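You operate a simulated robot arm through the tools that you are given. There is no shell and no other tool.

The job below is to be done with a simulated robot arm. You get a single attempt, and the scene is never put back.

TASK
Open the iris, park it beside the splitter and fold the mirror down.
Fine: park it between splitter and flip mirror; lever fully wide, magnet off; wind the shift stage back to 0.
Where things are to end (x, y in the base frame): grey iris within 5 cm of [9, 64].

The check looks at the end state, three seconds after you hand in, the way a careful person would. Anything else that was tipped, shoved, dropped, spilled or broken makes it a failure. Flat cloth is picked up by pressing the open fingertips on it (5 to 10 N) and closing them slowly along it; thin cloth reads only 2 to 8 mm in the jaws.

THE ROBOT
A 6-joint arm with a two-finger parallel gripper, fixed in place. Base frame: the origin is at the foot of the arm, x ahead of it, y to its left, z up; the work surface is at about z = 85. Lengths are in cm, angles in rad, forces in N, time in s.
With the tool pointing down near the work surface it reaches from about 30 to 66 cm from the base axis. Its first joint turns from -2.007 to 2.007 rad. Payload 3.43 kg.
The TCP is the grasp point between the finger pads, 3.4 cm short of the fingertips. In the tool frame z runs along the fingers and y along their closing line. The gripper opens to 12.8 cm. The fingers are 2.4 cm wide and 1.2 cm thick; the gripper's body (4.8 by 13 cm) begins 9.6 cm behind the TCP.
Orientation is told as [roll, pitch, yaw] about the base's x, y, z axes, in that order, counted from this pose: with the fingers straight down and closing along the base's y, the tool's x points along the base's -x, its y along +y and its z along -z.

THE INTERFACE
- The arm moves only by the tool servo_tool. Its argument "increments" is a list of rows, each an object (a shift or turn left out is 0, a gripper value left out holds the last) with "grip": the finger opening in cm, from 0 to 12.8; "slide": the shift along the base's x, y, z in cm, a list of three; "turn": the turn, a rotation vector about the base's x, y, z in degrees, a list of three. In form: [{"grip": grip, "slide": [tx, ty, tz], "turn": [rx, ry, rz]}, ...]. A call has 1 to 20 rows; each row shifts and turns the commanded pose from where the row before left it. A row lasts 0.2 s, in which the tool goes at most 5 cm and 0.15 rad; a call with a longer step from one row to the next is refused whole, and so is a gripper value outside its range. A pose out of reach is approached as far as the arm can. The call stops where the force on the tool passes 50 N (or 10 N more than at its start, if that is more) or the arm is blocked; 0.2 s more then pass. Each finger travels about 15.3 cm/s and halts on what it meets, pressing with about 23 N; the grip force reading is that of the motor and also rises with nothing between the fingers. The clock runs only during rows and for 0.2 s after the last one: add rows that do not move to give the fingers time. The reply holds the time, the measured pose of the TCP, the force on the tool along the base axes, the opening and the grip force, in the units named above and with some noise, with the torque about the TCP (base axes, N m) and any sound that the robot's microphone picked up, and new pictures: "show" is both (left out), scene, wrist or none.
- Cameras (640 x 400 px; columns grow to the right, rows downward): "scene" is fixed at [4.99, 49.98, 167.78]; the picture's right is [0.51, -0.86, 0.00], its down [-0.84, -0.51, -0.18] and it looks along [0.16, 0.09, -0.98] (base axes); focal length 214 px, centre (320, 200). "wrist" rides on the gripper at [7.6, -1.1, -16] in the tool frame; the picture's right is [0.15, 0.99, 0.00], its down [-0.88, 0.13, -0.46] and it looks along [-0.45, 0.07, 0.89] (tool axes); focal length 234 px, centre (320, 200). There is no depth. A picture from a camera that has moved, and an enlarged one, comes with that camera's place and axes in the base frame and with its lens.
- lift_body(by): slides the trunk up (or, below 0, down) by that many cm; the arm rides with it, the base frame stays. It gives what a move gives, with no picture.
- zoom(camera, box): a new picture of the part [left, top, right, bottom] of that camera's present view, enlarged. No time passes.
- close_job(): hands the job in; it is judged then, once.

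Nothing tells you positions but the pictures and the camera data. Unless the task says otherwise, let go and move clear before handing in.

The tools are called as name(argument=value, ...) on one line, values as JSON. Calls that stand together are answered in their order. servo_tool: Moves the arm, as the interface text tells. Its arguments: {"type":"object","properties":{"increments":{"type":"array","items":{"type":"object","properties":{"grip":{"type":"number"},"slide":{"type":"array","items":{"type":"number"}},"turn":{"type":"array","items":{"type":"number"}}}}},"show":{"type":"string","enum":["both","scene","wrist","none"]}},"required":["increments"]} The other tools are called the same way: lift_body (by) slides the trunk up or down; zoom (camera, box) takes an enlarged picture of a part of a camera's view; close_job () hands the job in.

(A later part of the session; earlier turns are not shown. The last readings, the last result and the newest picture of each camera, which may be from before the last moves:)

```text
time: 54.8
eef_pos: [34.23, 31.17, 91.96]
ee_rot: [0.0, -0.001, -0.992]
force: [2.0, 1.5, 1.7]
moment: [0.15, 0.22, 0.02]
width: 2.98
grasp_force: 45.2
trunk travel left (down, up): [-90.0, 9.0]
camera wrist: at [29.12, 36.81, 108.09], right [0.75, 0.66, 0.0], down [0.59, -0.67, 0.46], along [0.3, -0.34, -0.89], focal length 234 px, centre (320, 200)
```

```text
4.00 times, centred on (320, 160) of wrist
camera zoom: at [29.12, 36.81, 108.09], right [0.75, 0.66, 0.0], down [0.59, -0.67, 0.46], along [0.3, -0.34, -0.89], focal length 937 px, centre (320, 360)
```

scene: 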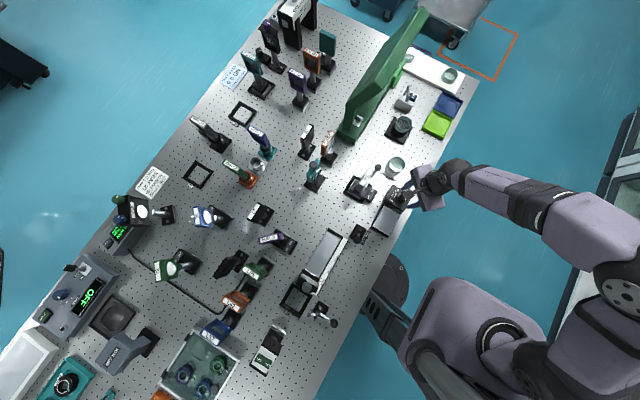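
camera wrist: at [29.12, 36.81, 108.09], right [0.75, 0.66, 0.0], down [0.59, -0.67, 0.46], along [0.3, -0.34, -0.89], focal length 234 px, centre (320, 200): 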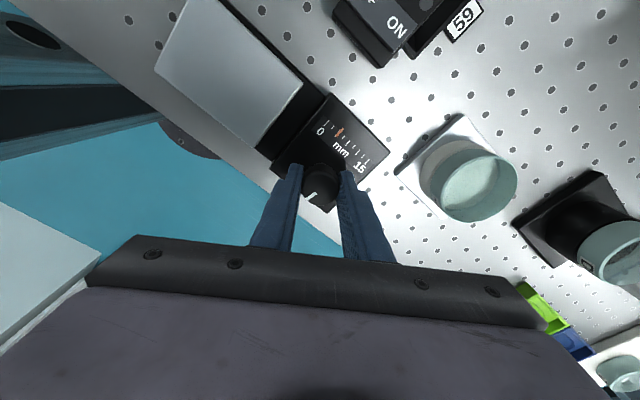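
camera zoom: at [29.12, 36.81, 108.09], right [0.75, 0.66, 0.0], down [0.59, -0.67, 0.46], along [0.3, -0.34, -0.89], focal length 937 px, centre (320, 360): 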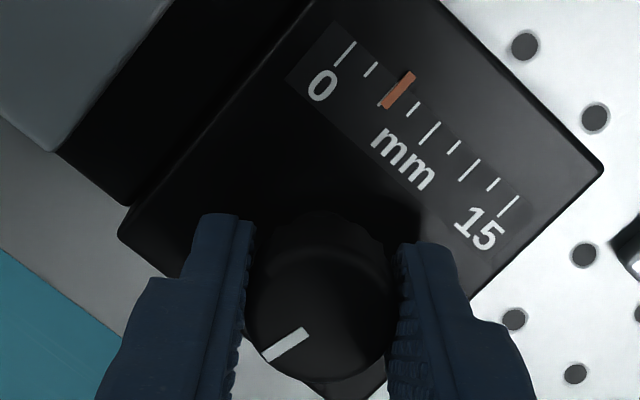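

servo_tool(increments=[{"turn": [0, 0, 8]}, {"turn": [0, 0, 8]}, {"turn": [0, 0, 8]}, {"turn": [0, 0, 8]}, {"turn": [0, 0, 8]}, {"turn": [0, 0, 8]}, {"turn": [0, 0, 8]}, {"turn": [0, 0, 8]}, {"turn": [0, 0, 8]}, {"turn": [0, 0, 8]}, {}], show="wrist")

zoom(camera="wrist", box=[240, 110, 400, 210])

zoom(camera="scene", box=[370, 180, 418, 210])

```text
time: 57.2
eef_pos: [34.23, 31.4, 92.04]
ee_rot: [0.001, -0.002, 0.406]
force: [5.9, 11.7, 4.0]
moment: [-0.27, 1.11, 0.04]
width: 2.98
grasp_force: 45.3
trunk travel left (down, up): [-90.0, 9.0]
camera wrist: at [27.74, 27.23, 108.08], right [-0.53, 0.85, 0.0], down [0.76, 0.47, 0.46], along [0.39, 0.24, -0.89], focal length 234 px, centre (320, 200)
```

wrist: 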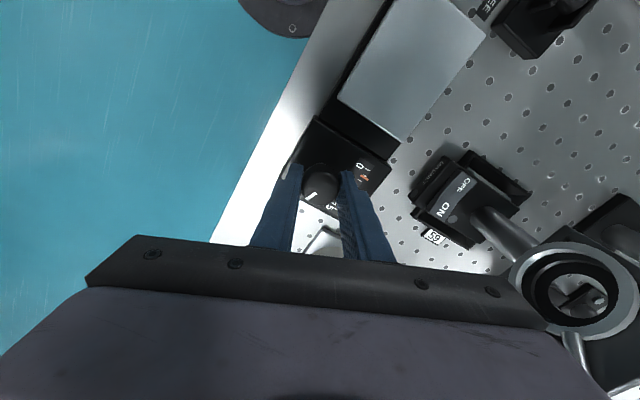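

```text
4.00 times, centred on (320, 160) of wrist
camera zoom: at [27.74, 27.23, 108.08], right [-0.53, 0.85, 0.0], down [0.76, 0.47, 0.46], along [0.39, 0.24, -0.89], focal length 937 px, centre (320, 360)
```

zoom: 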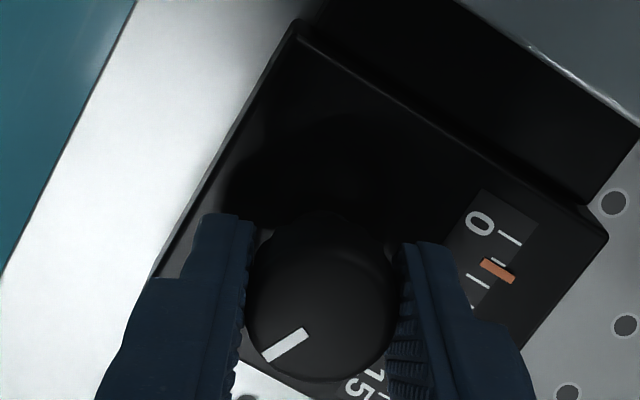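

```text
13.33 times, centred on (394, 195) of scene
camera zoom: at [4.99, 49.98, 167.78], right [0.51, -0.86, 0.0], down [-0.84, -0.51, -0.18], along [0.16, 0.09, -0.98], focal length 2860 px, centre (-667, 267)
```

zoom: 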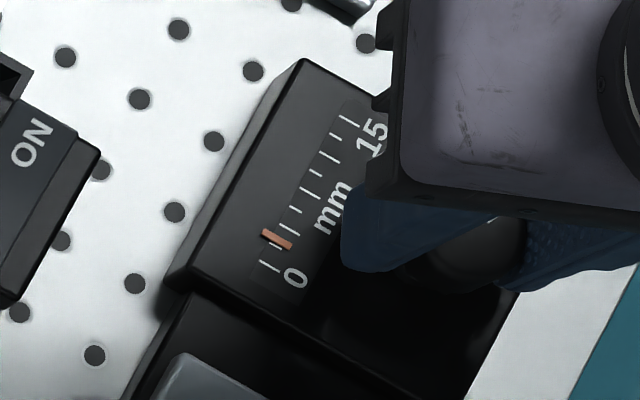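

It reads about 2.4 mm. I'll regrip to relieve side force and continue.

servo_tool(increments=[{"grip": 4.2}, {}, {"grip": 3.2}, {"grip": 2.5}, {}, {"turn": [0, 0, 8]}, {"turn": [0, 0, 8]}, {"turn": [0, 0, 8]}, {"turn": [0, 0, 8]}, {"turn": [0, 0, 8]}, {"turn": [0, 0, 8]}, {}], show="wrist")

zoom(camera="wrist", box=[240, 130, 400, 230])

zoom(camera="scene", box=[370, 180, 418, 210])

```text
time: 59.8
eef_pos: [34.08, 31.23, 91.97]
ee_rot: [-0.001, 0.002, 1.244]
force: [-4.5, 5.5, -12.7]
moment: [1.29, -0.47, 0.0]
width: 2.98
grasp_force: 44.7
trunk travel left (down, up): [-90.0, 9.0]
camera wrist: at [32.77, 23.68, 108.09], right [-0.98, 0.18, 0.0], down [0.16, 0.88, 0.45], along [0.08, 0.45, -0.89], focal length 234 px, centre (320, 200)
```

wrist: 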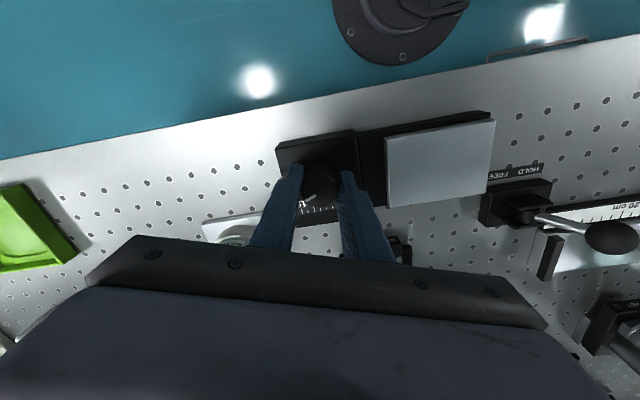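

```text
4.00 times, centred on (320, 180) of wrist
camera zoom: at [32.77, 23.68, 108.09], right [-0.98, 0.18, 0.0], down [0.16, 0.88, 0.45], along [0.08, 0.45, -0.89], focal length 937 px, centre (320, 280)
```

zoom: 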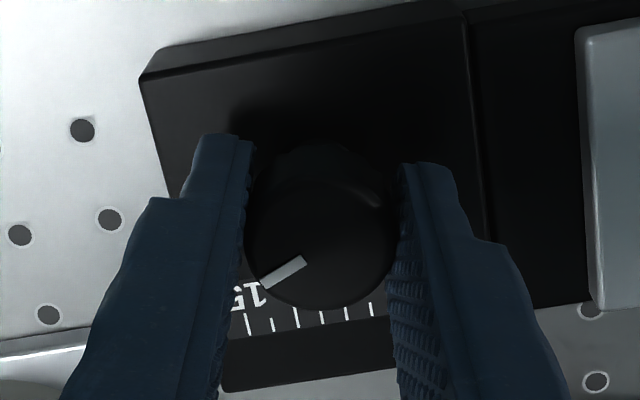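

```text
13.33 times, centred on (394, 195) of scene
camera zoom: at [4.99, 49.98, 167.78], right [0.51, -0.86, 0.0], down [-0.84, -0.51, -0.18], along [0.16, 0.09, -0.98], focal length 2860 px, centre (-667, 267)
```

zoom: 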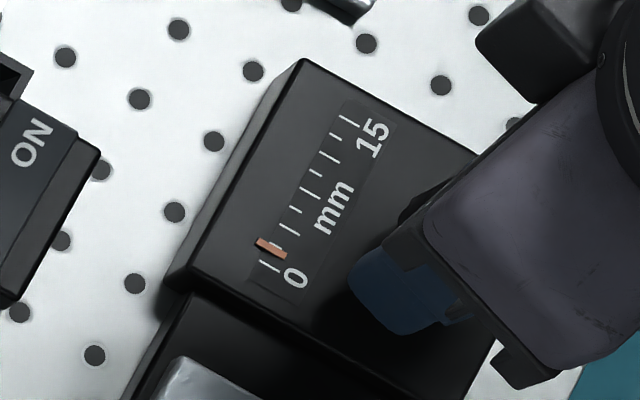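

servo_tool(increments=[{"grip": 4.2}, {}, {"grip": 3.2}, {"grip": 2.5}, {}, {"turn": [0, 0, 8]}, {"turn": [0, 0, 8]}, {"turn": [0, 0, 8]}, {"turn": [0, 0, 8]}, {"turn": [0, 0, 8]}, {"turn": [0, 0, 8]}, {}], show="scene")

zoom(camera="scene", box=[370, 180, 418, 210])

```text
time: 62.4
eef_pos: [34.1, 31.18, 92.19]
ee_rot: [-0.002, -0.003, 2.082]
force: [-1.7, 4.0, 7.1]
moment: [1.15, 0.72, 0.01]
width: 2.97
grasp_force: 44.8
trunk travel left (down, up): [-90.0, 9.0]
```

scene: 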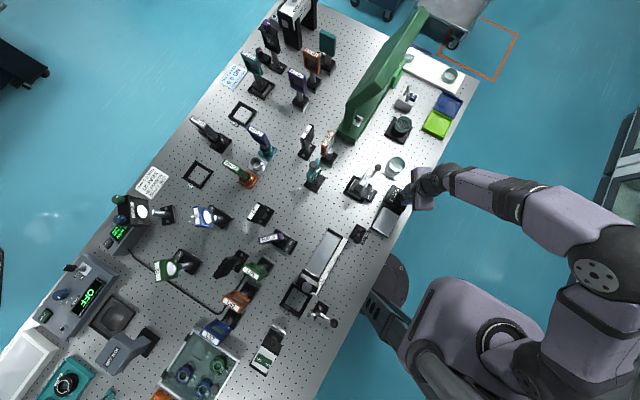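

```text
13.33 times, centred on (394, 195) of scene
camera zoom: at [4.99, 49.98, 167.78], right [0.51, -0.86, 0.0], down [-0.84, -0.51, -0.18], along [0.16, 0.09, -0.98], focal length 2860 px, centre (-667, 267)
```

zoom: 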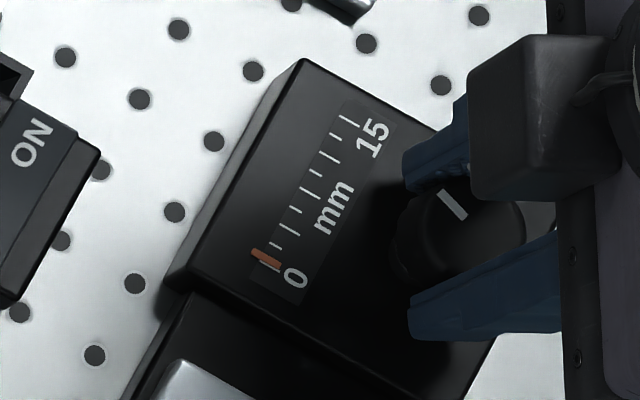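

zoom(camera="scene", box=[384, 191, 408, 206])

servo_tool(increments=[{"turn": [0, 0, 8]}, {"turn": [0, 0, 8]}, {"turn": [0, 0, 4]}, {}], show="wrist")

zoom(camera="scene", box=[384, 191, 408, 206])

zoom(camera="wrist", box=[240, 130, 400, 230])

```text
16.00 times, centred on (396, 198) of scene
camera zoom: at [4.99, 49.98, 167.78], right [0.51, -0.86, 0.0], down [-0.84, -0.51, -0.18], along [0.16, 0.09, -0.98], focal length 3432 px, centre (-896, 224)
```

zoom: 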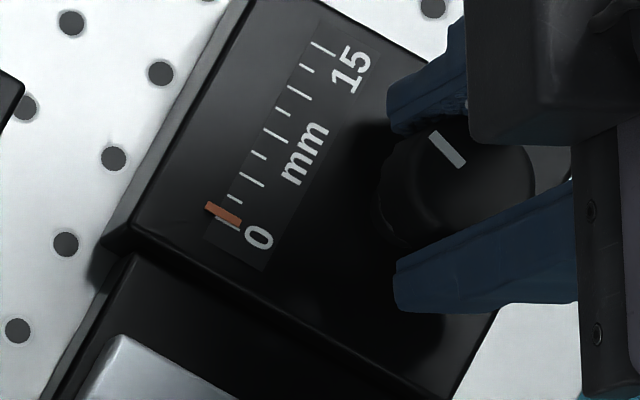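

```text
time: 63.4
eef_pos: [34.23, 31.28, 92.08]
ee_rot: [-0.004, 0.0, 2.43]
force: [4.9, 5.0, 15.0]
moment: [-0.33, 0.04, -0.34]
width: 2.95
grasp_force: 45.2
trunk travel left (down, up): [-90.0, 9.0]
camera wrist: at [40.69, 26.97, 108.19], right [-0.54, -0.84, 0.0], down [-0.75, 0.48, 0.45], along [-0.38, 0.25, -0.89], focal length 234 px, centre (320, 200)
```

wrist: 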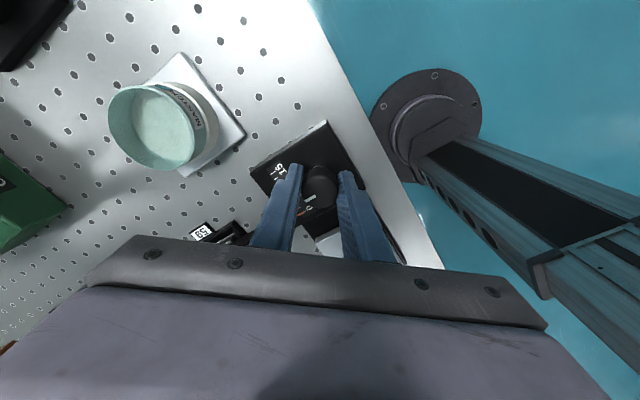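

```text
16.00 times, centred on (396, 198) of scene
camera zoom: at [4.99, 49.98, 167.78], right [0.51, -0.86, 0.0], down [-0.84, -0.51, -0.18], along [0.16, 0.09, -0.98], focal length 3432 px, centre (-896, 224)
```

zoom: 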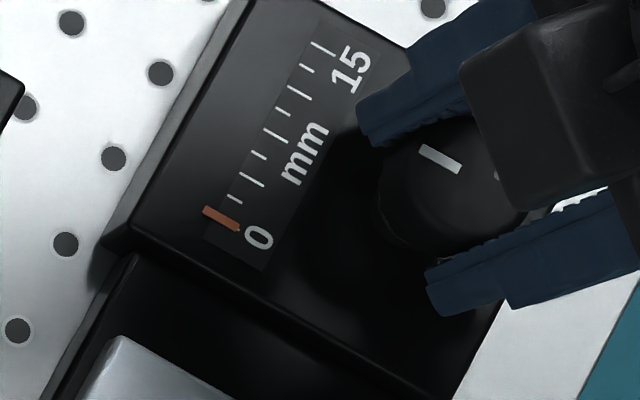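

```text
4.00 times, centred on (320, 180) of wrist
camera zoom: at [40.69, 26.97, 108.19], right [-0.54, -0.84, 0.0], down [-0.75, 0.48, 0.45], along [-0.38, 0.25, -0.89], focal length 937 px, centre (320, 280)
```

zoom: 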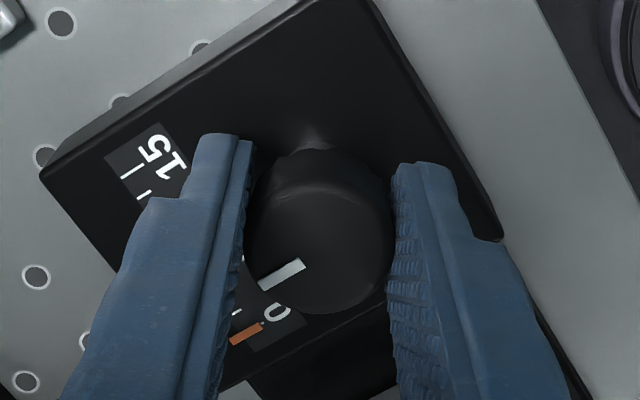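

The knob pointer now points straight at +y, I felt a hard stop (torque rose), and the orange mark covers the 0 tick. I'll release, lift and verify.

servo_tool(increments=[{"grip": 5.0}, {}, {"slide": [0, 0, 3]}, {"slide": [0, 0, 4]}, {"slide": [0, 0, 4]}, {}], show="wrist")

zoom(camera="scene", box=[384, 191, 408, 206])

zoom(camera="wrist", box=[260, 110, 380, 185])

```text
time: 64.8
eef_pos: [34.05, 31.14, 102.86]
ee_rot: [0.0, 0.0, 2.429]
force: [0.5, -0.2, 0.0]
moment: [0.02, 0.0, 0.02]
width: 5.01
grasp_force: 0.0
trunk travel left (down, up): [-90.0, 9.0]
camera wrist: at [40.65, 26.97, 118.95], right [-0.54, -0.84, 0.0], down [-0.75, 0.48, 0.46], along [-0.39, 0.24, -0.89], focal length 234 px, centre (320, 200)
```

wrist: 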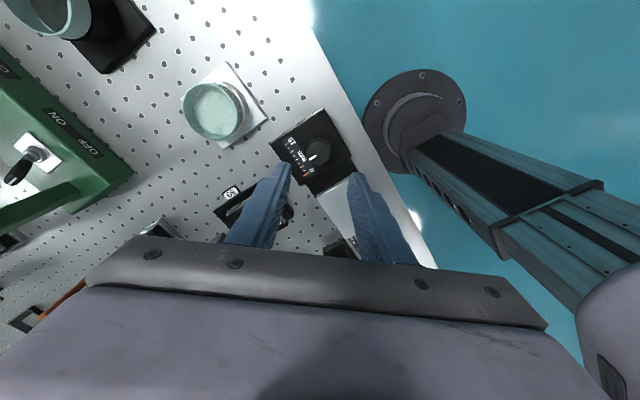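

```text
16.00 times, centred on (396, 198) of scene
camera zoom: at [4.99, 49.98, 167.78], right [0.51, -0.86, 0.0], down [-0.84, -0.51, -0.18], along [0.16, 0.09, -0.98], focal length 3432 px, centre (-896, 224)
```

zoom: 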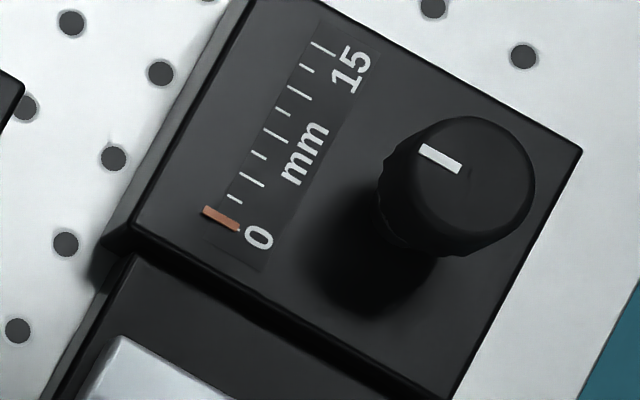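

```text
5.33 times, centred on (320, 148) of wrist
camera zoom: at [40.65, 26.97, 118.95], right [-0.54, -0.84, 0.0], down [-0.75, 0.48, 0.46], along [-0.39, 0.24, -0.89], focal length 1249 px, centre (320, 480)
```

zoom: 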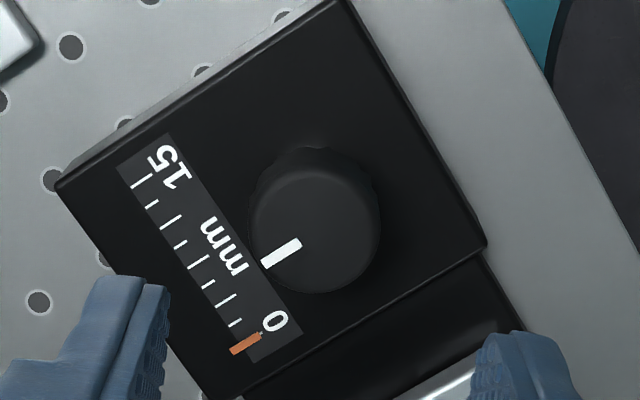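

The stage reads 0. Next is the iris: I'll raise, rotate to yaw 0 so the fingers close along y, and move above the iris plate to inspect the grip.

servo_tool(increments=[{"grip": 7, "slide": [0, 0, 4], "turn": [0, 0, -8.5]}, {"slide": [0, 0, 4], "turn": [0, 0, -8.5]}, {"slide": [0, 0, 4], "turn": [0, 0, -8.5]}, {"slide": [0, 0, 2], "turn": [0, 0, -8.5]}, {"slide": [-0.3, 1, 0], "turn": [0, 0, -8.5]}, {"slide": [-0.4, 1.2, 0], "turn": [0, 0, -8.5]}, {"slide": [-0.4, 1.2, 0], "turn": [0, 0, -8.5]}, {"slide": [-0.4, 1.2, 0], "turn": [0, 0, -8.5]}, {"slide": [-0.4, 1.2, 0], "turn": [0, 0, -8.5]}, {"slide": [-0.4, 1.3, 0], "turn": [0, 0, -8.5]}, {"slide": [-0.4, 1.3, 0], "turn": [0, 0, -8.5]}, {"slide": [-0.4, 1.3, 0], "turn": [0, 0, -8.5]}, {"slide": [-0.4, 1.3, 0], "turn": [0, 0, -8.5]}, {"slide": [-0.4, 1.3, 0], "turn": [0, 0, -8.5]}, {"slide": [-0.4, 1.3, 0], "turn": [0, 0, -8.5]}, {"slide": [-0.4, 1.3, 0], "turn": [0, 0, -8.5]}, {"slide": [0, 0.7, 0], "turn": [0, 0, -3.2]}, {}], show="both")

zoom(camera="wrist", box=[240, 110, 400, 210])

zoom(camera="scene", box=[335, 165, 383, 195])

```text
time: 68.6
eef_pos: [29.31, 46.64, 117.12]
ee_rot: [-0.001, -0.001, -0.003]
force: [0.3, 0.3, 0.2]
moment: [-0.02, -0.01, 0.0]
width: 6.97
grasp_force: 0.1
trunk travel left (down, up): [-90.0, 9.0]
camera wrist: at [21.78, 45.51, 133.06], right [-0.14, 0.99, 0.0], down [0.88, 0.13, 0.46], along [0.45, 0.07, -0.89], focal length 234 px, centre (320, 200)
```

scene: 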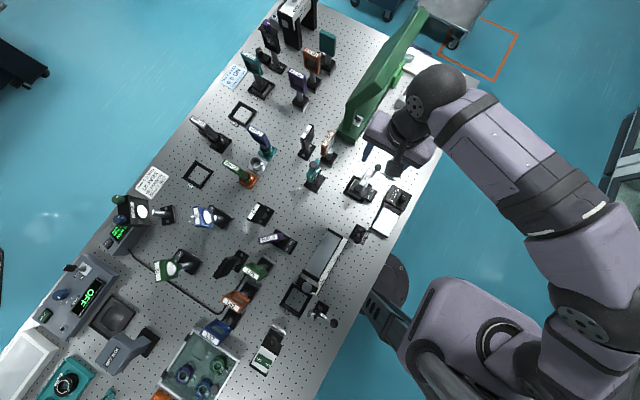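
wrist: 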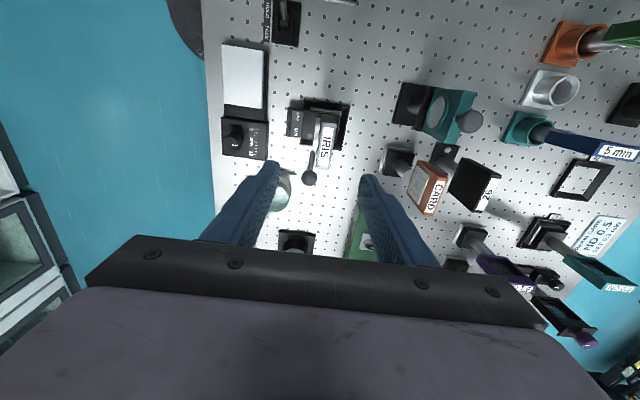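

```text
4.00 times, centred on (320, 160) of wrist
camera zoom: at [21.78, 45.51, 133.06], right [-0.14, 0.99, 0.0], down [0.88, 0.13, 0.46], along [0.45, 0.07, -0.89], focal length 937 px, centre (320, 360)
```

zoom: 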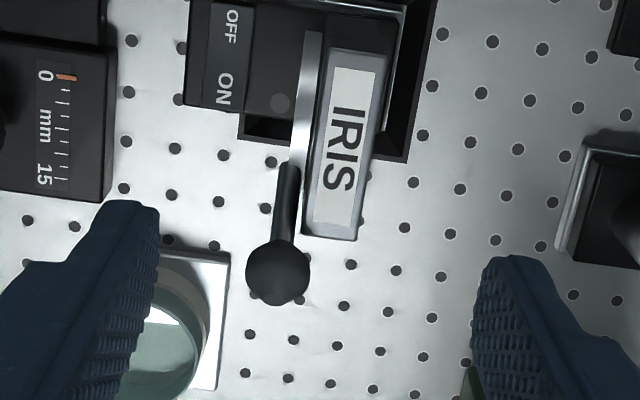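

```text
13.33 times, centred on (359, 180) of scene
camera zoom: at [4.99, 49.98, 167.78], right [0.51, -0.86, 0.0], down [-0.84, -0.51, -0.18], along [0.16, 0.09, -0.98], focal length 2860 px, centre (-200, 467)
```

zoom: 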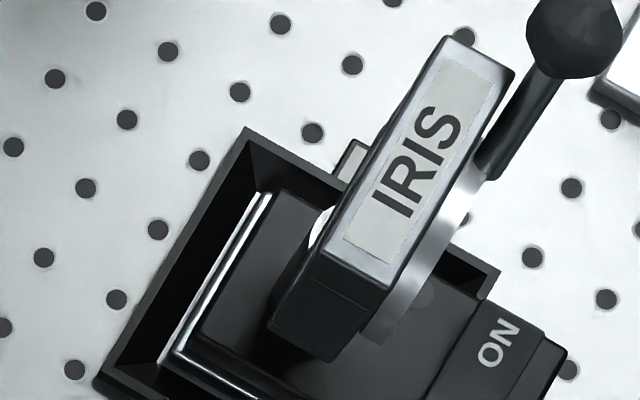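

The plate spans x 26.4–32.6 and y 46.55–48.5, with its top at z = 102.2 and the ring's front near y = 45.8. I'll centre the fingers at (29.2, 47.15) and descend, straddling the plate.

servo_tool(increments=[{"slide": [-0.1, 0.5, -4]}, {"slide": [0, 0, -4]}, {"slide": [0, 0, -4]}, {"slide": [0, 0, -3]}, {"slide": [0, 0, -2]}, {"slide": [0, 0, -1.6]}, {}], show="both")

zoom(camera="wrist", box=[240, 130, 400, 230])

zoom(camera="scene", box=[320, 150, 400, 200])

```text
time: 70.2
eef_pos: [29.2, 47.24, 98.25]
ee_rot: [-0.001, -0.001, 0.0]
force: [0.7, -0.2, -1.3]
moment: [-0.06, -0.01, -0.05]
width: 7.01
grasp_force: 0.1
trunk travel left (down, up): [-90.0, 9.0]
camera wrist: at [21.68, 45.96, 114.36], right [-0.15, 0.99, 0.0], down [0.88, 0.13, 0.46], along [0.45, 0.07, -0.89], focal length 234 px, centre (320, 200)
```

scene: 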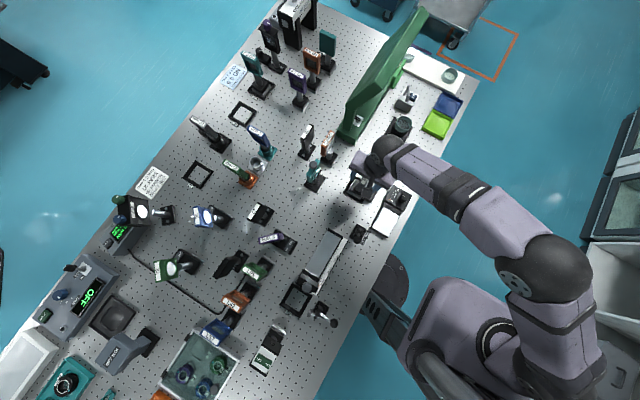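
wrist: 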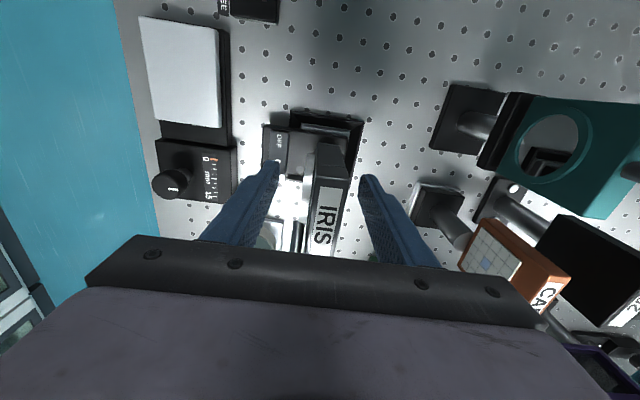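

```text
4.00 times, centred on (320, 180) of wrist
camera zoom: at [21.68, 45.96, 114.36], right [-0.15, 0.99, 0.0], down [0.88, 0.13, 0.46], along [0.45, 0.07, -0.89], focal length 937 px, centre (320, 280)
```

zoom: 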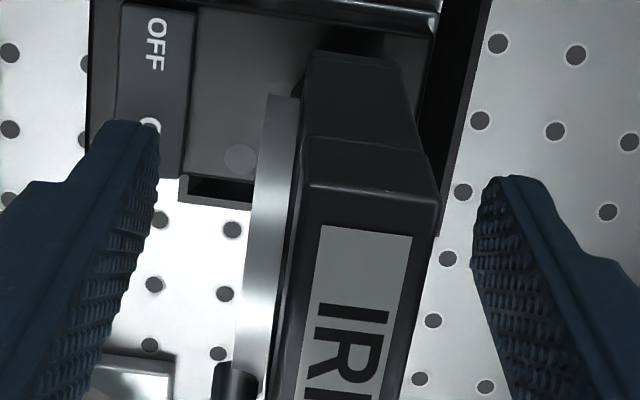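

```text
8.00 times, centred on (360, 175) of scene
camera zoom: at [4.99, 49.98, 167.78], right [0.51, -0.86, 0.0], down [-0.84, -0.51, -0.18], along [0.16, 0.09, -0.98], focal length 1716 px, centre (0, 400)
```

zoom: 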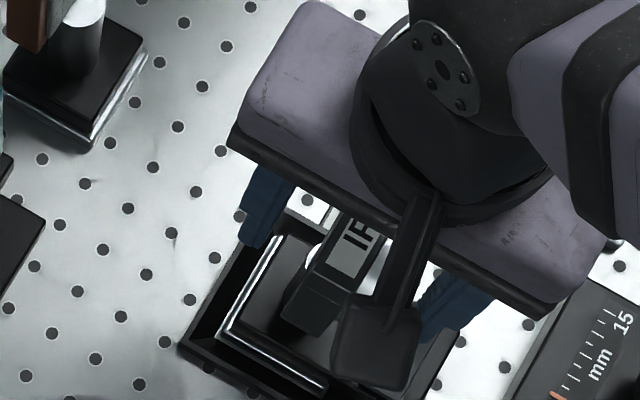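

servo_tool(increments=[{"grip": 5}, {"grip": 4}, {"grip": 3.4}, {"grip": 3.0}, {}], show="wrist")

zoom(camera="wrist", box=[240, 130, 400, 230])

```text
time: 71.4
eef_pos: [29.19, 47.09, 98.31]
ee_rot: [0.001, 0.0, 0.001]
force: [-0.2, -0.9, 0.2]
moment: [0.0, -0.01, -0.01]
width: 2.98
grasp_force: 0.0
trunk travel left (down, up): [-90.0, 9.0]
camera wrist: at [21.69, 45.97, 114.39], right [-0.15, 0.99, 0.0], down [0.88, 0.13, 0.46], along [0.45, 0.07, -0.89], focal length 234 px, centre (320, 200)
```

wrist: 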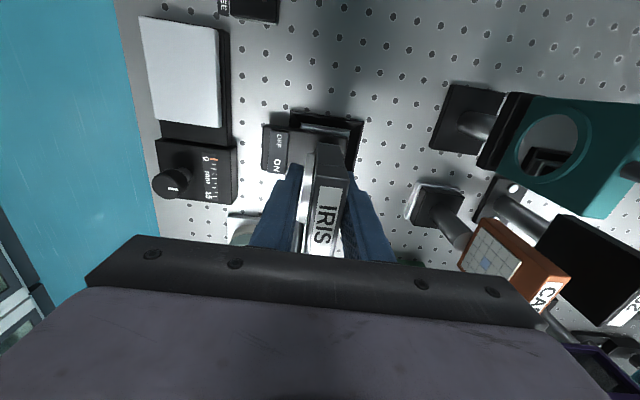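

```text
4.00 times, centred on (320, 180) of wrist
camera zoom: at [21.69, 45.97, 114.39], right [-0.15, 0.99, 0.0], down [0.88, 0.13, 0.46], along [0.45, 0.07, -0.89], focal length 937 px, centre (320, 280)
```

zoom: 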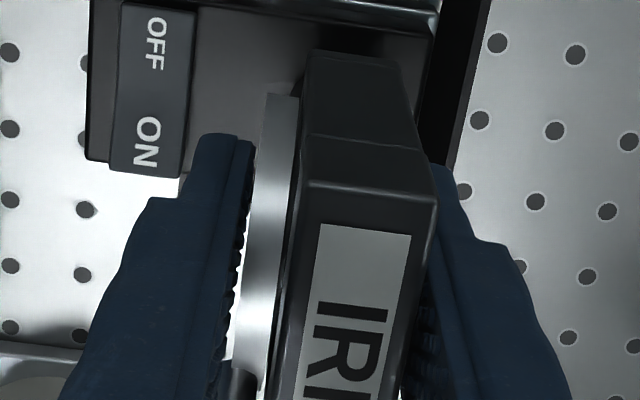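

servo_tool(increments=[{"grip": 2.8}, {"grip": 2.6}, {"grip": 2.4}, {"grip": 2.2}, {}, {}], show="wrist")

zoom(camera="wrist", box=[240, 130, 400, 230])

```text
time: 72.8
eef_pos: [29.21, 47.18, 98.29]
ee_rot: [0.002, 0.0, -0.002]
force: [-0.1, 1.3, -0.1]
moment: [0.05, 0.0, 0.01]
width: 2.26
grasp_force: 1.1
trunk travel left (down, up): [-90.0, 9.0]
camera wrist: at [21.69, 45.99, 114.39], right [-0.15, 0.99, 0.0], down [0.88, 0.13, 0.46], along [0.45, 0.07, -0.89], focal length 234 px, centre (320, 200)
```

wrist: 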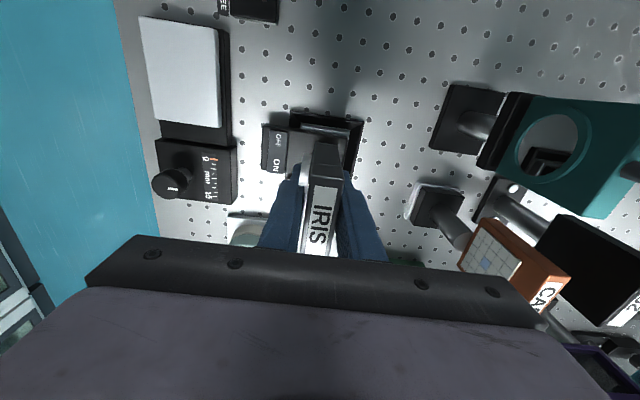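

```text
4.00 times, centred on (320, 180) of wrist
camera zoom: at [21.69, 45.99, 114.39], right [-0.15, 0.99, 0.0], down [0.88, 0.13, 0.46], along [0.45, 0.07, -0.89], focal length 937 px, centre (320, 280)
```

zoom: 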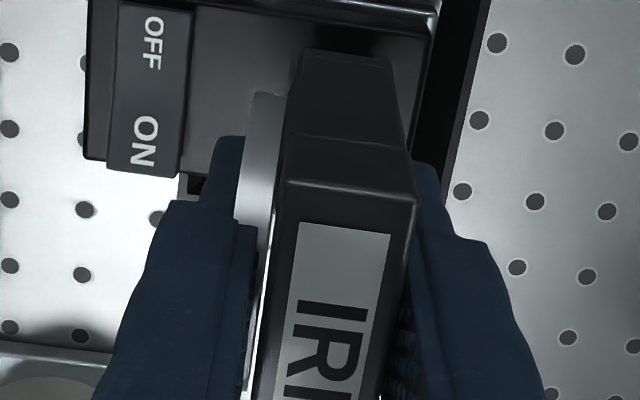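

The right finger touched first and nudged the plate by about 2 mm. I'll shift +0.2 cm in y to recentre, then close firmly.

servo_tool(increments=[{"slide": [0, 0.1, 0]}, {"slide": [0, 0.1, 0]}, {"grip": 2.0}, {"grip": 1.6}, {"grip": 1.0}, {}, {}], show="wrist")

zoom(camera="wrist", box=[240, 130, 400, 230])

zoom(camera="scene", box=[320, 150, 400, 200])

```text
time: 74.4
eef_pos: [29.3, 47.48, 98.23]
ee_rot: [0.0, 0.001, 0.0]
force: [0.3, 1.7, -0.6]
moment: [0.07, 0.04, -0.01]
width: 1.96
grasp_force: 22.8
trunk travel left (down, up): [-90.0, 9.0]
camera wrist: at [21.73, 46.27, 114.41], right [-0.15, 0.99, 0.0], down [0.88, 0.13, 0.46], along [0.45, 0.07, -0.89], focal length 234 px, centre (320, 200)
```

wrist: 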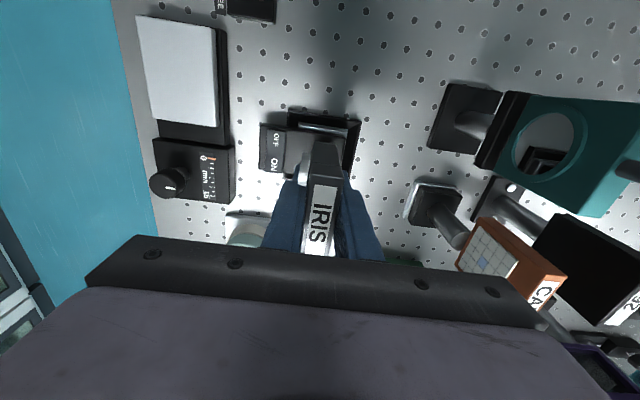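

```text
4.00 times, centred on (320, 180) of wrist
camera zoom: at [21.73, 46.27, 114.41], right [-0.15, 0.99, 0.0], down [0.88, 0.13, 0.46], along [0.45, 0.07, -0.89], focal length 937 px, centre (320, 280)
```

zoom: 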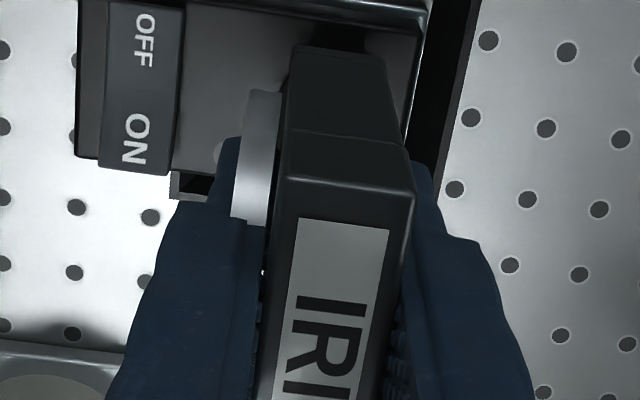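

```text
8.00 times, centred on (360, 175) of scene
camera zoom: at [4.99, 49.98, 167.78], right [0.51, -0.86, 0.0], down [-0.84, -0.51, -0.18], along [0.16, 0.09, -0.98], focal length 1716 px, centre (0, 400)
```

zoom: 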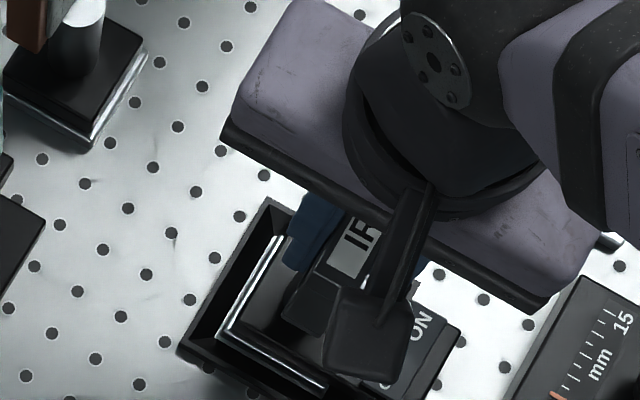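

The grip is firm: width 1.96 cm (the plate thickness) at 23 N. I'll lift slowly out of the frame.

servo_tool(increments=[{"slide": [0, 0, 0.3]}, {"slide": [0, 0, 0.5]}, {"slide": [0, 0, 0.7]}, {"slide": [0, 0, 0.8]}, {"slide": [0, 0, 1]}, {}], show="both")

zoom(camera="wrist", box=[240, 130, 400, 230])

zoom(camera="scene", box=[320, 150, 400, 200])

```text
time: 75.8
eef_pos: [29.34, 47.43, 101.66]
ee_rot: [0.0, -0.001, 0.0]
force: [-0.1, -0.2, -4.9]
moment: [-0.02, 0.0, 0.02]
width: 1.96
grasp_force: 23.2
trunk travel left (down, up): [-90.0, 9.0]
camera wrist: at [21.78, 46.31, 117.78], right [-0.15, 0.99, 0.0], down [0.88, 0.13, 0.46], along [0.45, 0.07, -0.89], focal length 234 px, centre (320, 200)
```

scene: 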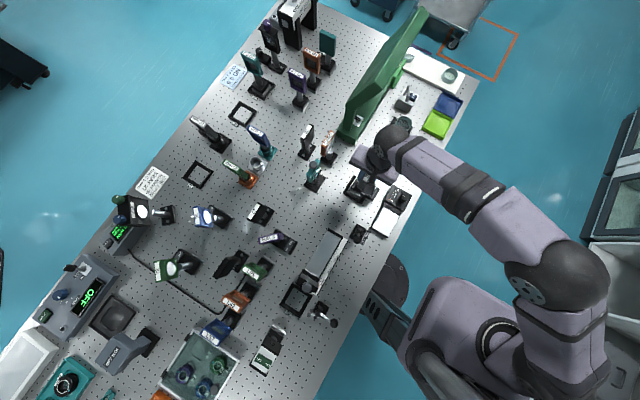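
wrist: 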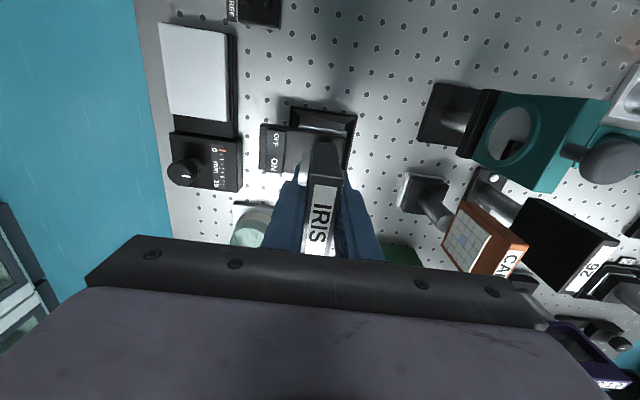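

```text
4.00 times, centred on (320, 180) of wrist
camera zoom: at [21.78, 46.31, 117.78], right [-0.15, 0.99, 0.0], down [0.88, 0.13, 0.46], along [0.45, 0.07, -0.89], focal length 937 px, centre (320, 280)
```

zoom: 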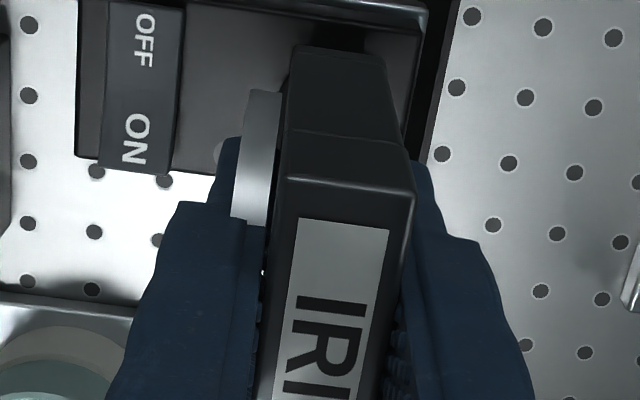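

```text
8.00 times, centred on (360, 175) of scene
camera zoom: at [4.99, 49.98, 167.78], right [0.51, -0.86, 0.0], down [-0.84, -0.51, -0.18], along [0.16, 0.09, -0.98], focal length 1716 px, centre (0, 400)
```

zoom: 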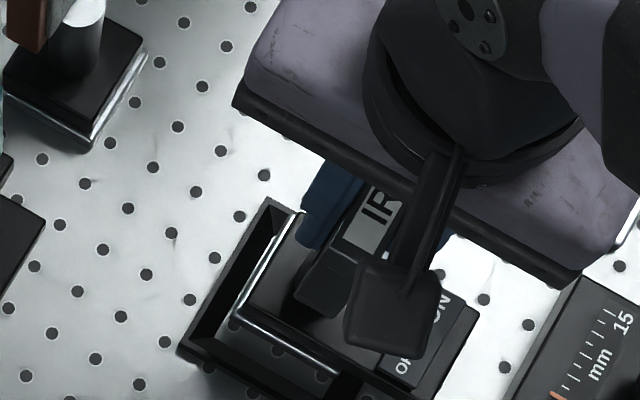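

The iris came up cleanly, weighing about 0.5 kg with no tilt. I'll raise it further and carry it via (18, 53) to above the target, keeping clear of the flip mirror.

servo_tool(increments=[{"slide": [0, 0, 1.5]}, {"slide": [0, 0, 2]}, {"slide": [-2, 0.8, 0.5]}, {"slide": [-2.4, 1.2, 0]}, {"slide": [-2.4, 1.2, 0]}, {"slide": [-2.4, 1.2, 0]}, {"slide": [-2.4, 1.2, 0]}, {}], show="both")

```text
time: 77.6
eef_pos: [17.64, 53.03, 105.7]
ee_rot: [-0.001, 0.001, -0.002]
force: [0.8, -0.2, -5.6]
moment: [0.03, 0.05, -0.02]
width: 2.0
grasp_force: 23.2
trunk travel left (down, up): [-90.0, 9.0]
camera wrist: at [10.06, 51.85, 121.76], right [-0.15, 0.99, 0.0], down [0.88, 0.13, 0.46], along [0.45, 0.07, -0.89], focal length 234 px, centre (320, 200)
```

scene: 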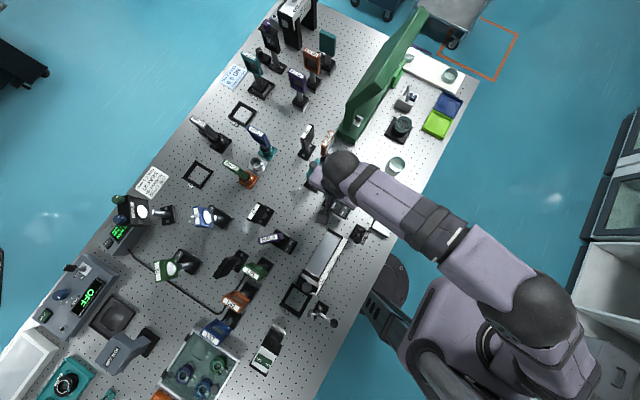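
wrist: 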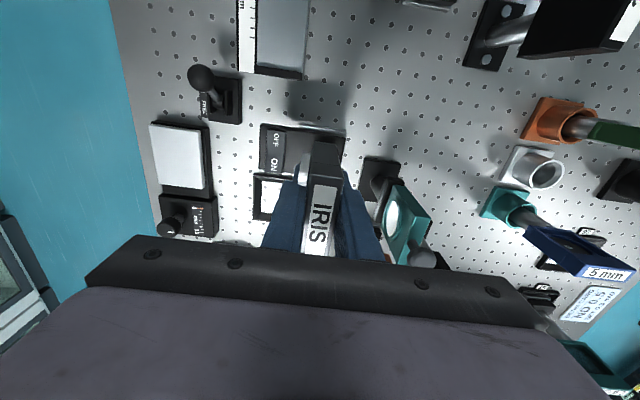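

servo_tool(increments=[{"slide": [-2.4, 0.8, 0]}, {"slide": [-2.4, 1.5, 0]}, {"slide": [-2.2, 2, 0]}, {"slide": [-1.6, 2.3, 0]}, {"slide": [0, 2.3, 0]}, {"slide": [0, 1.4, 0]}, {"slide": [0, 1, 0]}, {}], show="both")

zoom(camera="scene", box=[240, 150, 360, 225])

```text
time: 79.4
eef_pos: [8.86, 59.82, 105.53]
ee_rot: [-0.001, 0.0, 0.0]
force: [0.8, 1.0, -5.2]
moment: [0.03, 0.03, -0.01]
width: 2.0
grasp_force: 23.2
out of reach, approached as far as the arm can: row 5, 6, 7
trunk travel left (down, up): [-90.0, 9.0]
camera wrist: at [1.37, 58.56, 121.51], right [-0.15, 0.99, 0.0], down [0.88, 0.13, 0.46], along [0.45, 0.07, -0.89], focal length 234 px, centre (320, 200)
```

scene: 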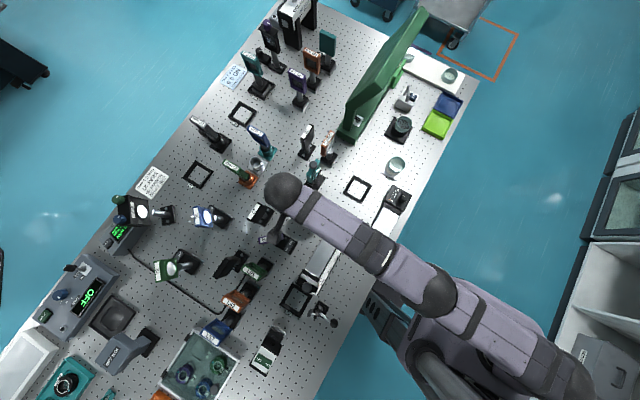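
wrist: 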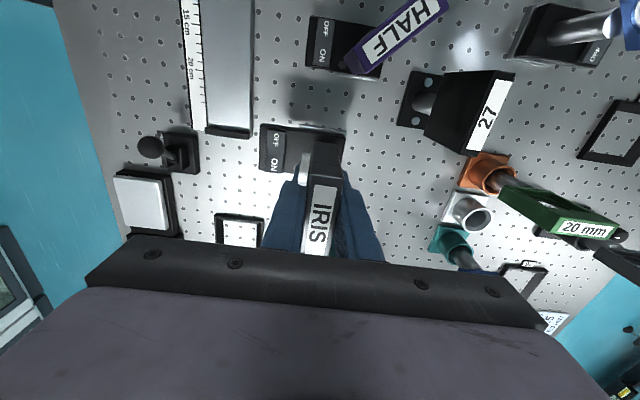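

```text
5.33 times, centred on (300, 188) of scene
camera zoom: at [4.99, 49.98, 167.78], right [0.51, -0.86, 0.0], down [-0.84, -0.51, -0.18], along [0.16, 0.09, -0.98], focal length 1144 px, centre (427, 267)
```

zoom: 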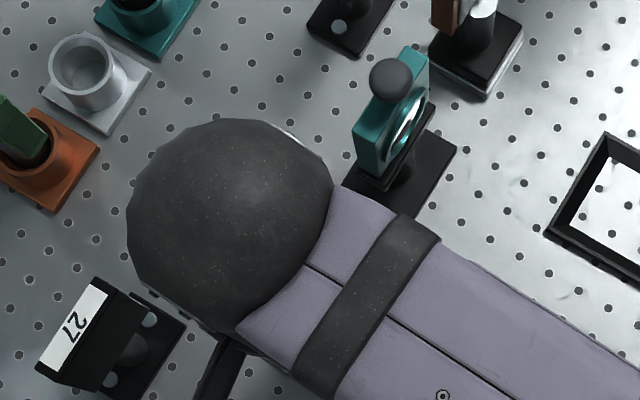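

At this height the arm's reach ends at y ≈ 59.8. Raising the trunk should extend reach, so I'll do that and then continue.

lift_body(by=8.5)

```text
time: 80.7
eef_pos: [8.91, 59.7, 113.92]
ee_rot: [-0.001, -0.001, 0.001]
force: [0.0, -0.9, -4.9]
moment: [0.03, -0.02, 0.03]
width: 1.98
grasp_force: 23.0
trunk travel left (down, up): [-98.5, 0.5]
```

servo_tool(increments=[{"slide": [0, 0, -2.8]}, {"slide": [0, 0, -2.8]}, {"slide": [0, 0, -2.8]}, {}], show="none")

```text
time: 81.7
eef_pos: [8.75, 59.63, 105.55]
ee_rot: [0.0, 0.001, 0.001]
force: [0.1, -0.4, -4.7]
moment: [0.06, 0.02, -0.01]
width: 2.01
grasp_force: 23.3
trunk travel left (down, up): [-98.5, 0.5]
```

servo_tool(increments=[{"slide": [0.1, 1, -0.5]}, {"slide": [0.1, 1, -0.5]}, {"slide": [0, 1, -0.5]}, {"slide": [0, 1, -0.5]}, {"slide": [0, 0.8, 0]}, {}], show="both")

zoom(camera="wrist", box=[220, 60, 420, 200])

```text
time: 83.0
eef_pos: [9.0, 60.32, 103.99]
ee_rot: [0.0, 0.0, 0.0]
force: [-0.6, -0.1, -6.1]
moment: [0.05, 0.04, 0.01]
width: 1.98
grasp_force: 23.2
out of reach, approached as far as the arm can: row 1, 2, 3, 4, 5
trunk travel left (down, up): [-98.5, 0.5]
camera wrist: at [1.43, 59.09, 120.14], right [-0.15, 0.99, 0.0], down [0.88, 0.13, 0.46], along [0.45, 0.07, -0.89], focal length 234 px, centre (320, 200)
```

scene: 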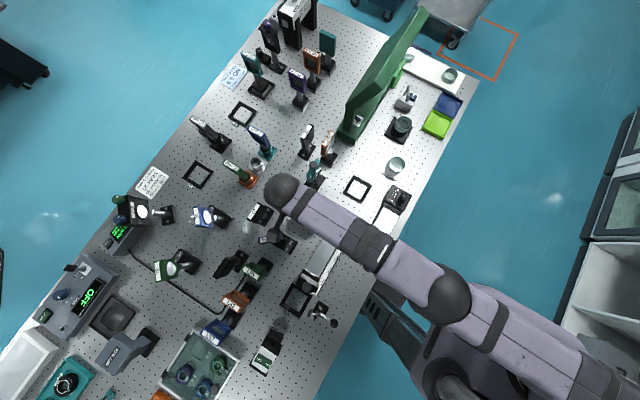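
wrist: 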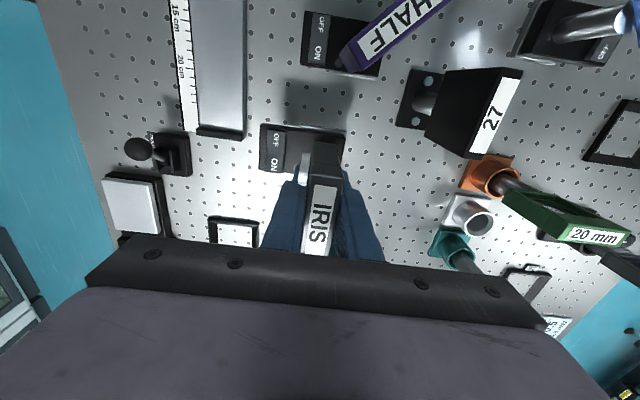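

```text
2.86 times, centred on (320, 130) of wrist
camera zoom: at [1.43, 59.09, 120.14], right [-0.15, 0.99, 0.0], down [0.88, 0.13, 0.46], along [0.45, 0.07, -0.89], focal length 669 px, centre (320, 400)
```

zoom: 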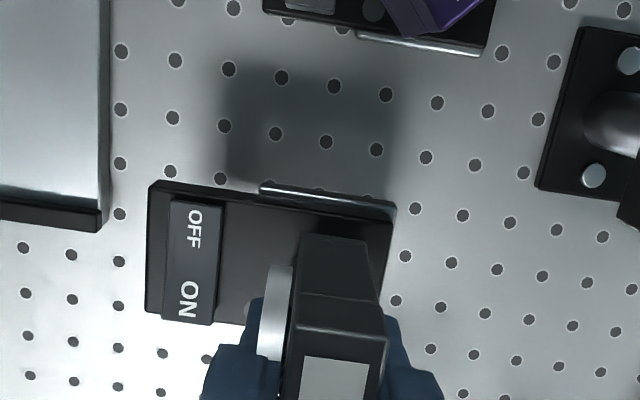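

It's still at the reach limit here. The stated reach is larger near the surface, so I'll lower toward placement height, where the path is clear, and see how far it extends.

servo_tool(increments=[{"slide": [0, 0, -1]}, {"slide": [0, 0, -1]}, {"slide": [0, 0, -1]}, {}], show="none")

```text
time: 84.0
eef_pos: [9.02, 60.21, 101.13]
ee_rot: [0.001, 0.001, 0.0]
force: [0.4, -1.3, -5.7]
moment: [0.02, 0.04, -0.01]
width: 1.98
grasp_force: 23.3
trunk travel left (down, up): [-98.5, 0.5]
```

servo_tool(increments=[{"slide": [0, 0.7, 0]}, {"slide": [0, 0.7, 0]}, {"slide": [0, 0.7, 0]}, {}], show="none")

```text
time: 85.0
eef_pos: [9.03, 60.26, 101.26]
ee_rot: [0.001, -0.001, 0.001]
force: [-0.2, 0.0, -5.4]
moment: [0.03, 0.01, -0.02]
width: 1.99
grasp_force: 22.6
out of reach, approached as far as the arm can: row 1, 2, 3
trunk travel left (down, up): [-98.5, 0.5]
```

Reach is limited to about y = 60.3 with the tool vertical. I'll set the iris down here upright and release it. Then I'll slide it the last few cm by pushing low on its front end, which is well inside reach.

servo_tool(increments=[{"slide": [0, 0, -1]}, {"slide": [0, 0, -0.9]}, {"slide": [0, 0, -0.5]}, {"slide": [0, 0, -0.2]}, {}], show="both")

zoom(camera="wrist", box=[220, 60, 420, 200])

```text
time: 86.2
eef_pos: [9.12, 59.99, 98.59]
ee_rot: [0.0, -0.002, 0.001]
force: [0.7, 0.8, -5.4]
moment: [0.03, 0.02, 0.0]
width: 1.98
grasp_force: 23.4
trunk travel left (down, up): [-98.5, 0.5]
camera wrist: at [1.42, 58.82, 114.74], right [-0.15, 0.99, 0.0], down [0.88, 0.13, 0.46], along [0.45, 0.07, -0.89], focal length 234 px, centre (320, 200)
```

scene: 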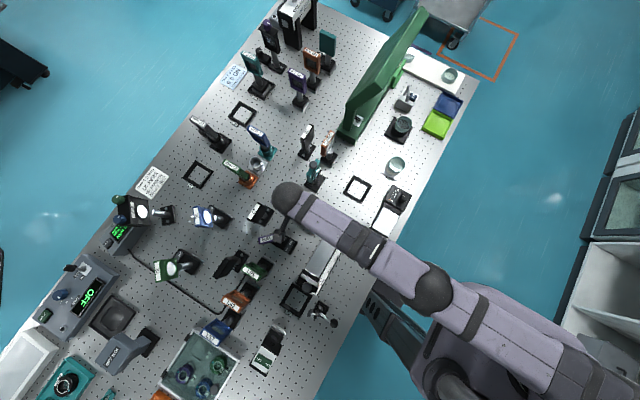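
wrist: 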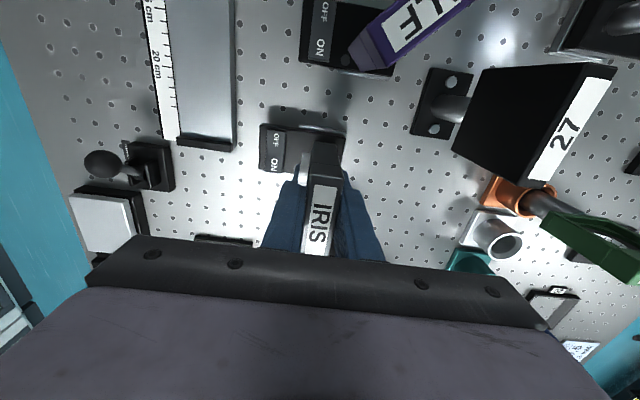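

```text
2.86 times, centred on (320, 130) of wrist
camera zoom: at [1.42, 58.82, 114.74], right [-0.15, 0.99, 0.0], down [0.88, 0.13, 0.46], along [0.45, 0.07, -0.89], focal length 669 px, centre (320, 400)
```

zoom: 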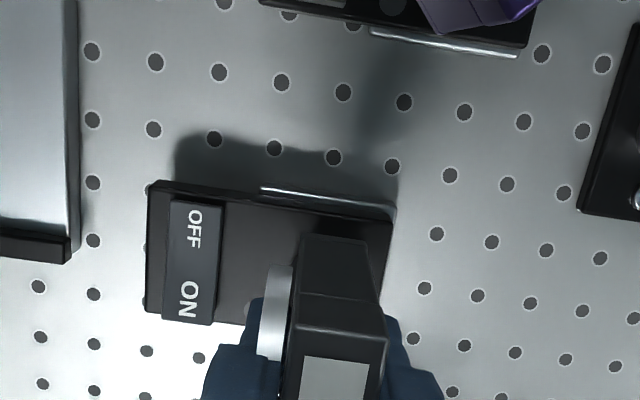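

servo_tool(increments=[{"slide": [0, 0, -0.15]}, {"slide": [0, 0, -0.1]}, {"slide": [0, 0, -0.1]}, {}], show="none")

```text
time: 87.2
eef_pos: [8.78, 59.89, 98.56]
ee_rot: [0.001, 0.0, -0.002]
force: [1.1, 0.0, -5.8]
moment: [0.04, 0.0, 0.01]
width: 2.02
grasp_force: 22.9
out of reach, approached as far as the arm can: row 1
trunk travel left (down, up): [-98.5, 0.5]
```

servo_tool(increments=[{"slide": [0.1, -0.4, 0]}, {"slide": [0, -0.4, 0]}, {"slide": [0, 0, -0.15]}, {}], show="none")

```text
time: 88.2
eef_pos: [9.03, 59.21, 98.35]
ee_rot: [0.003, 0.001, 0.0]
force: [-0.3, 0.6, -3.6]
moment: [-0.03, -0.02, 0.0]
width: 1.97
grasp_force: 23.4
trunk travel left (down, up): [-98.5, 0.5]
```

servo_tool(increments=[{"slide": [0, 0, -0.08]}, {}, {"slide": [0, 0, -0.06]}, {}], show="none")

```text
time: 89.2
eef_pos: [9.09, 59.18, 98.34]
ee_rot: [0.004, -0.001, 0.0]
force: [3.1, 0.6, 9.6]
moment: [-0.31, -0.07, 0.08]
width: 1.99
grasp_force: 23.0
trunk travel left (down, up): [-98.5, 0.5]
```

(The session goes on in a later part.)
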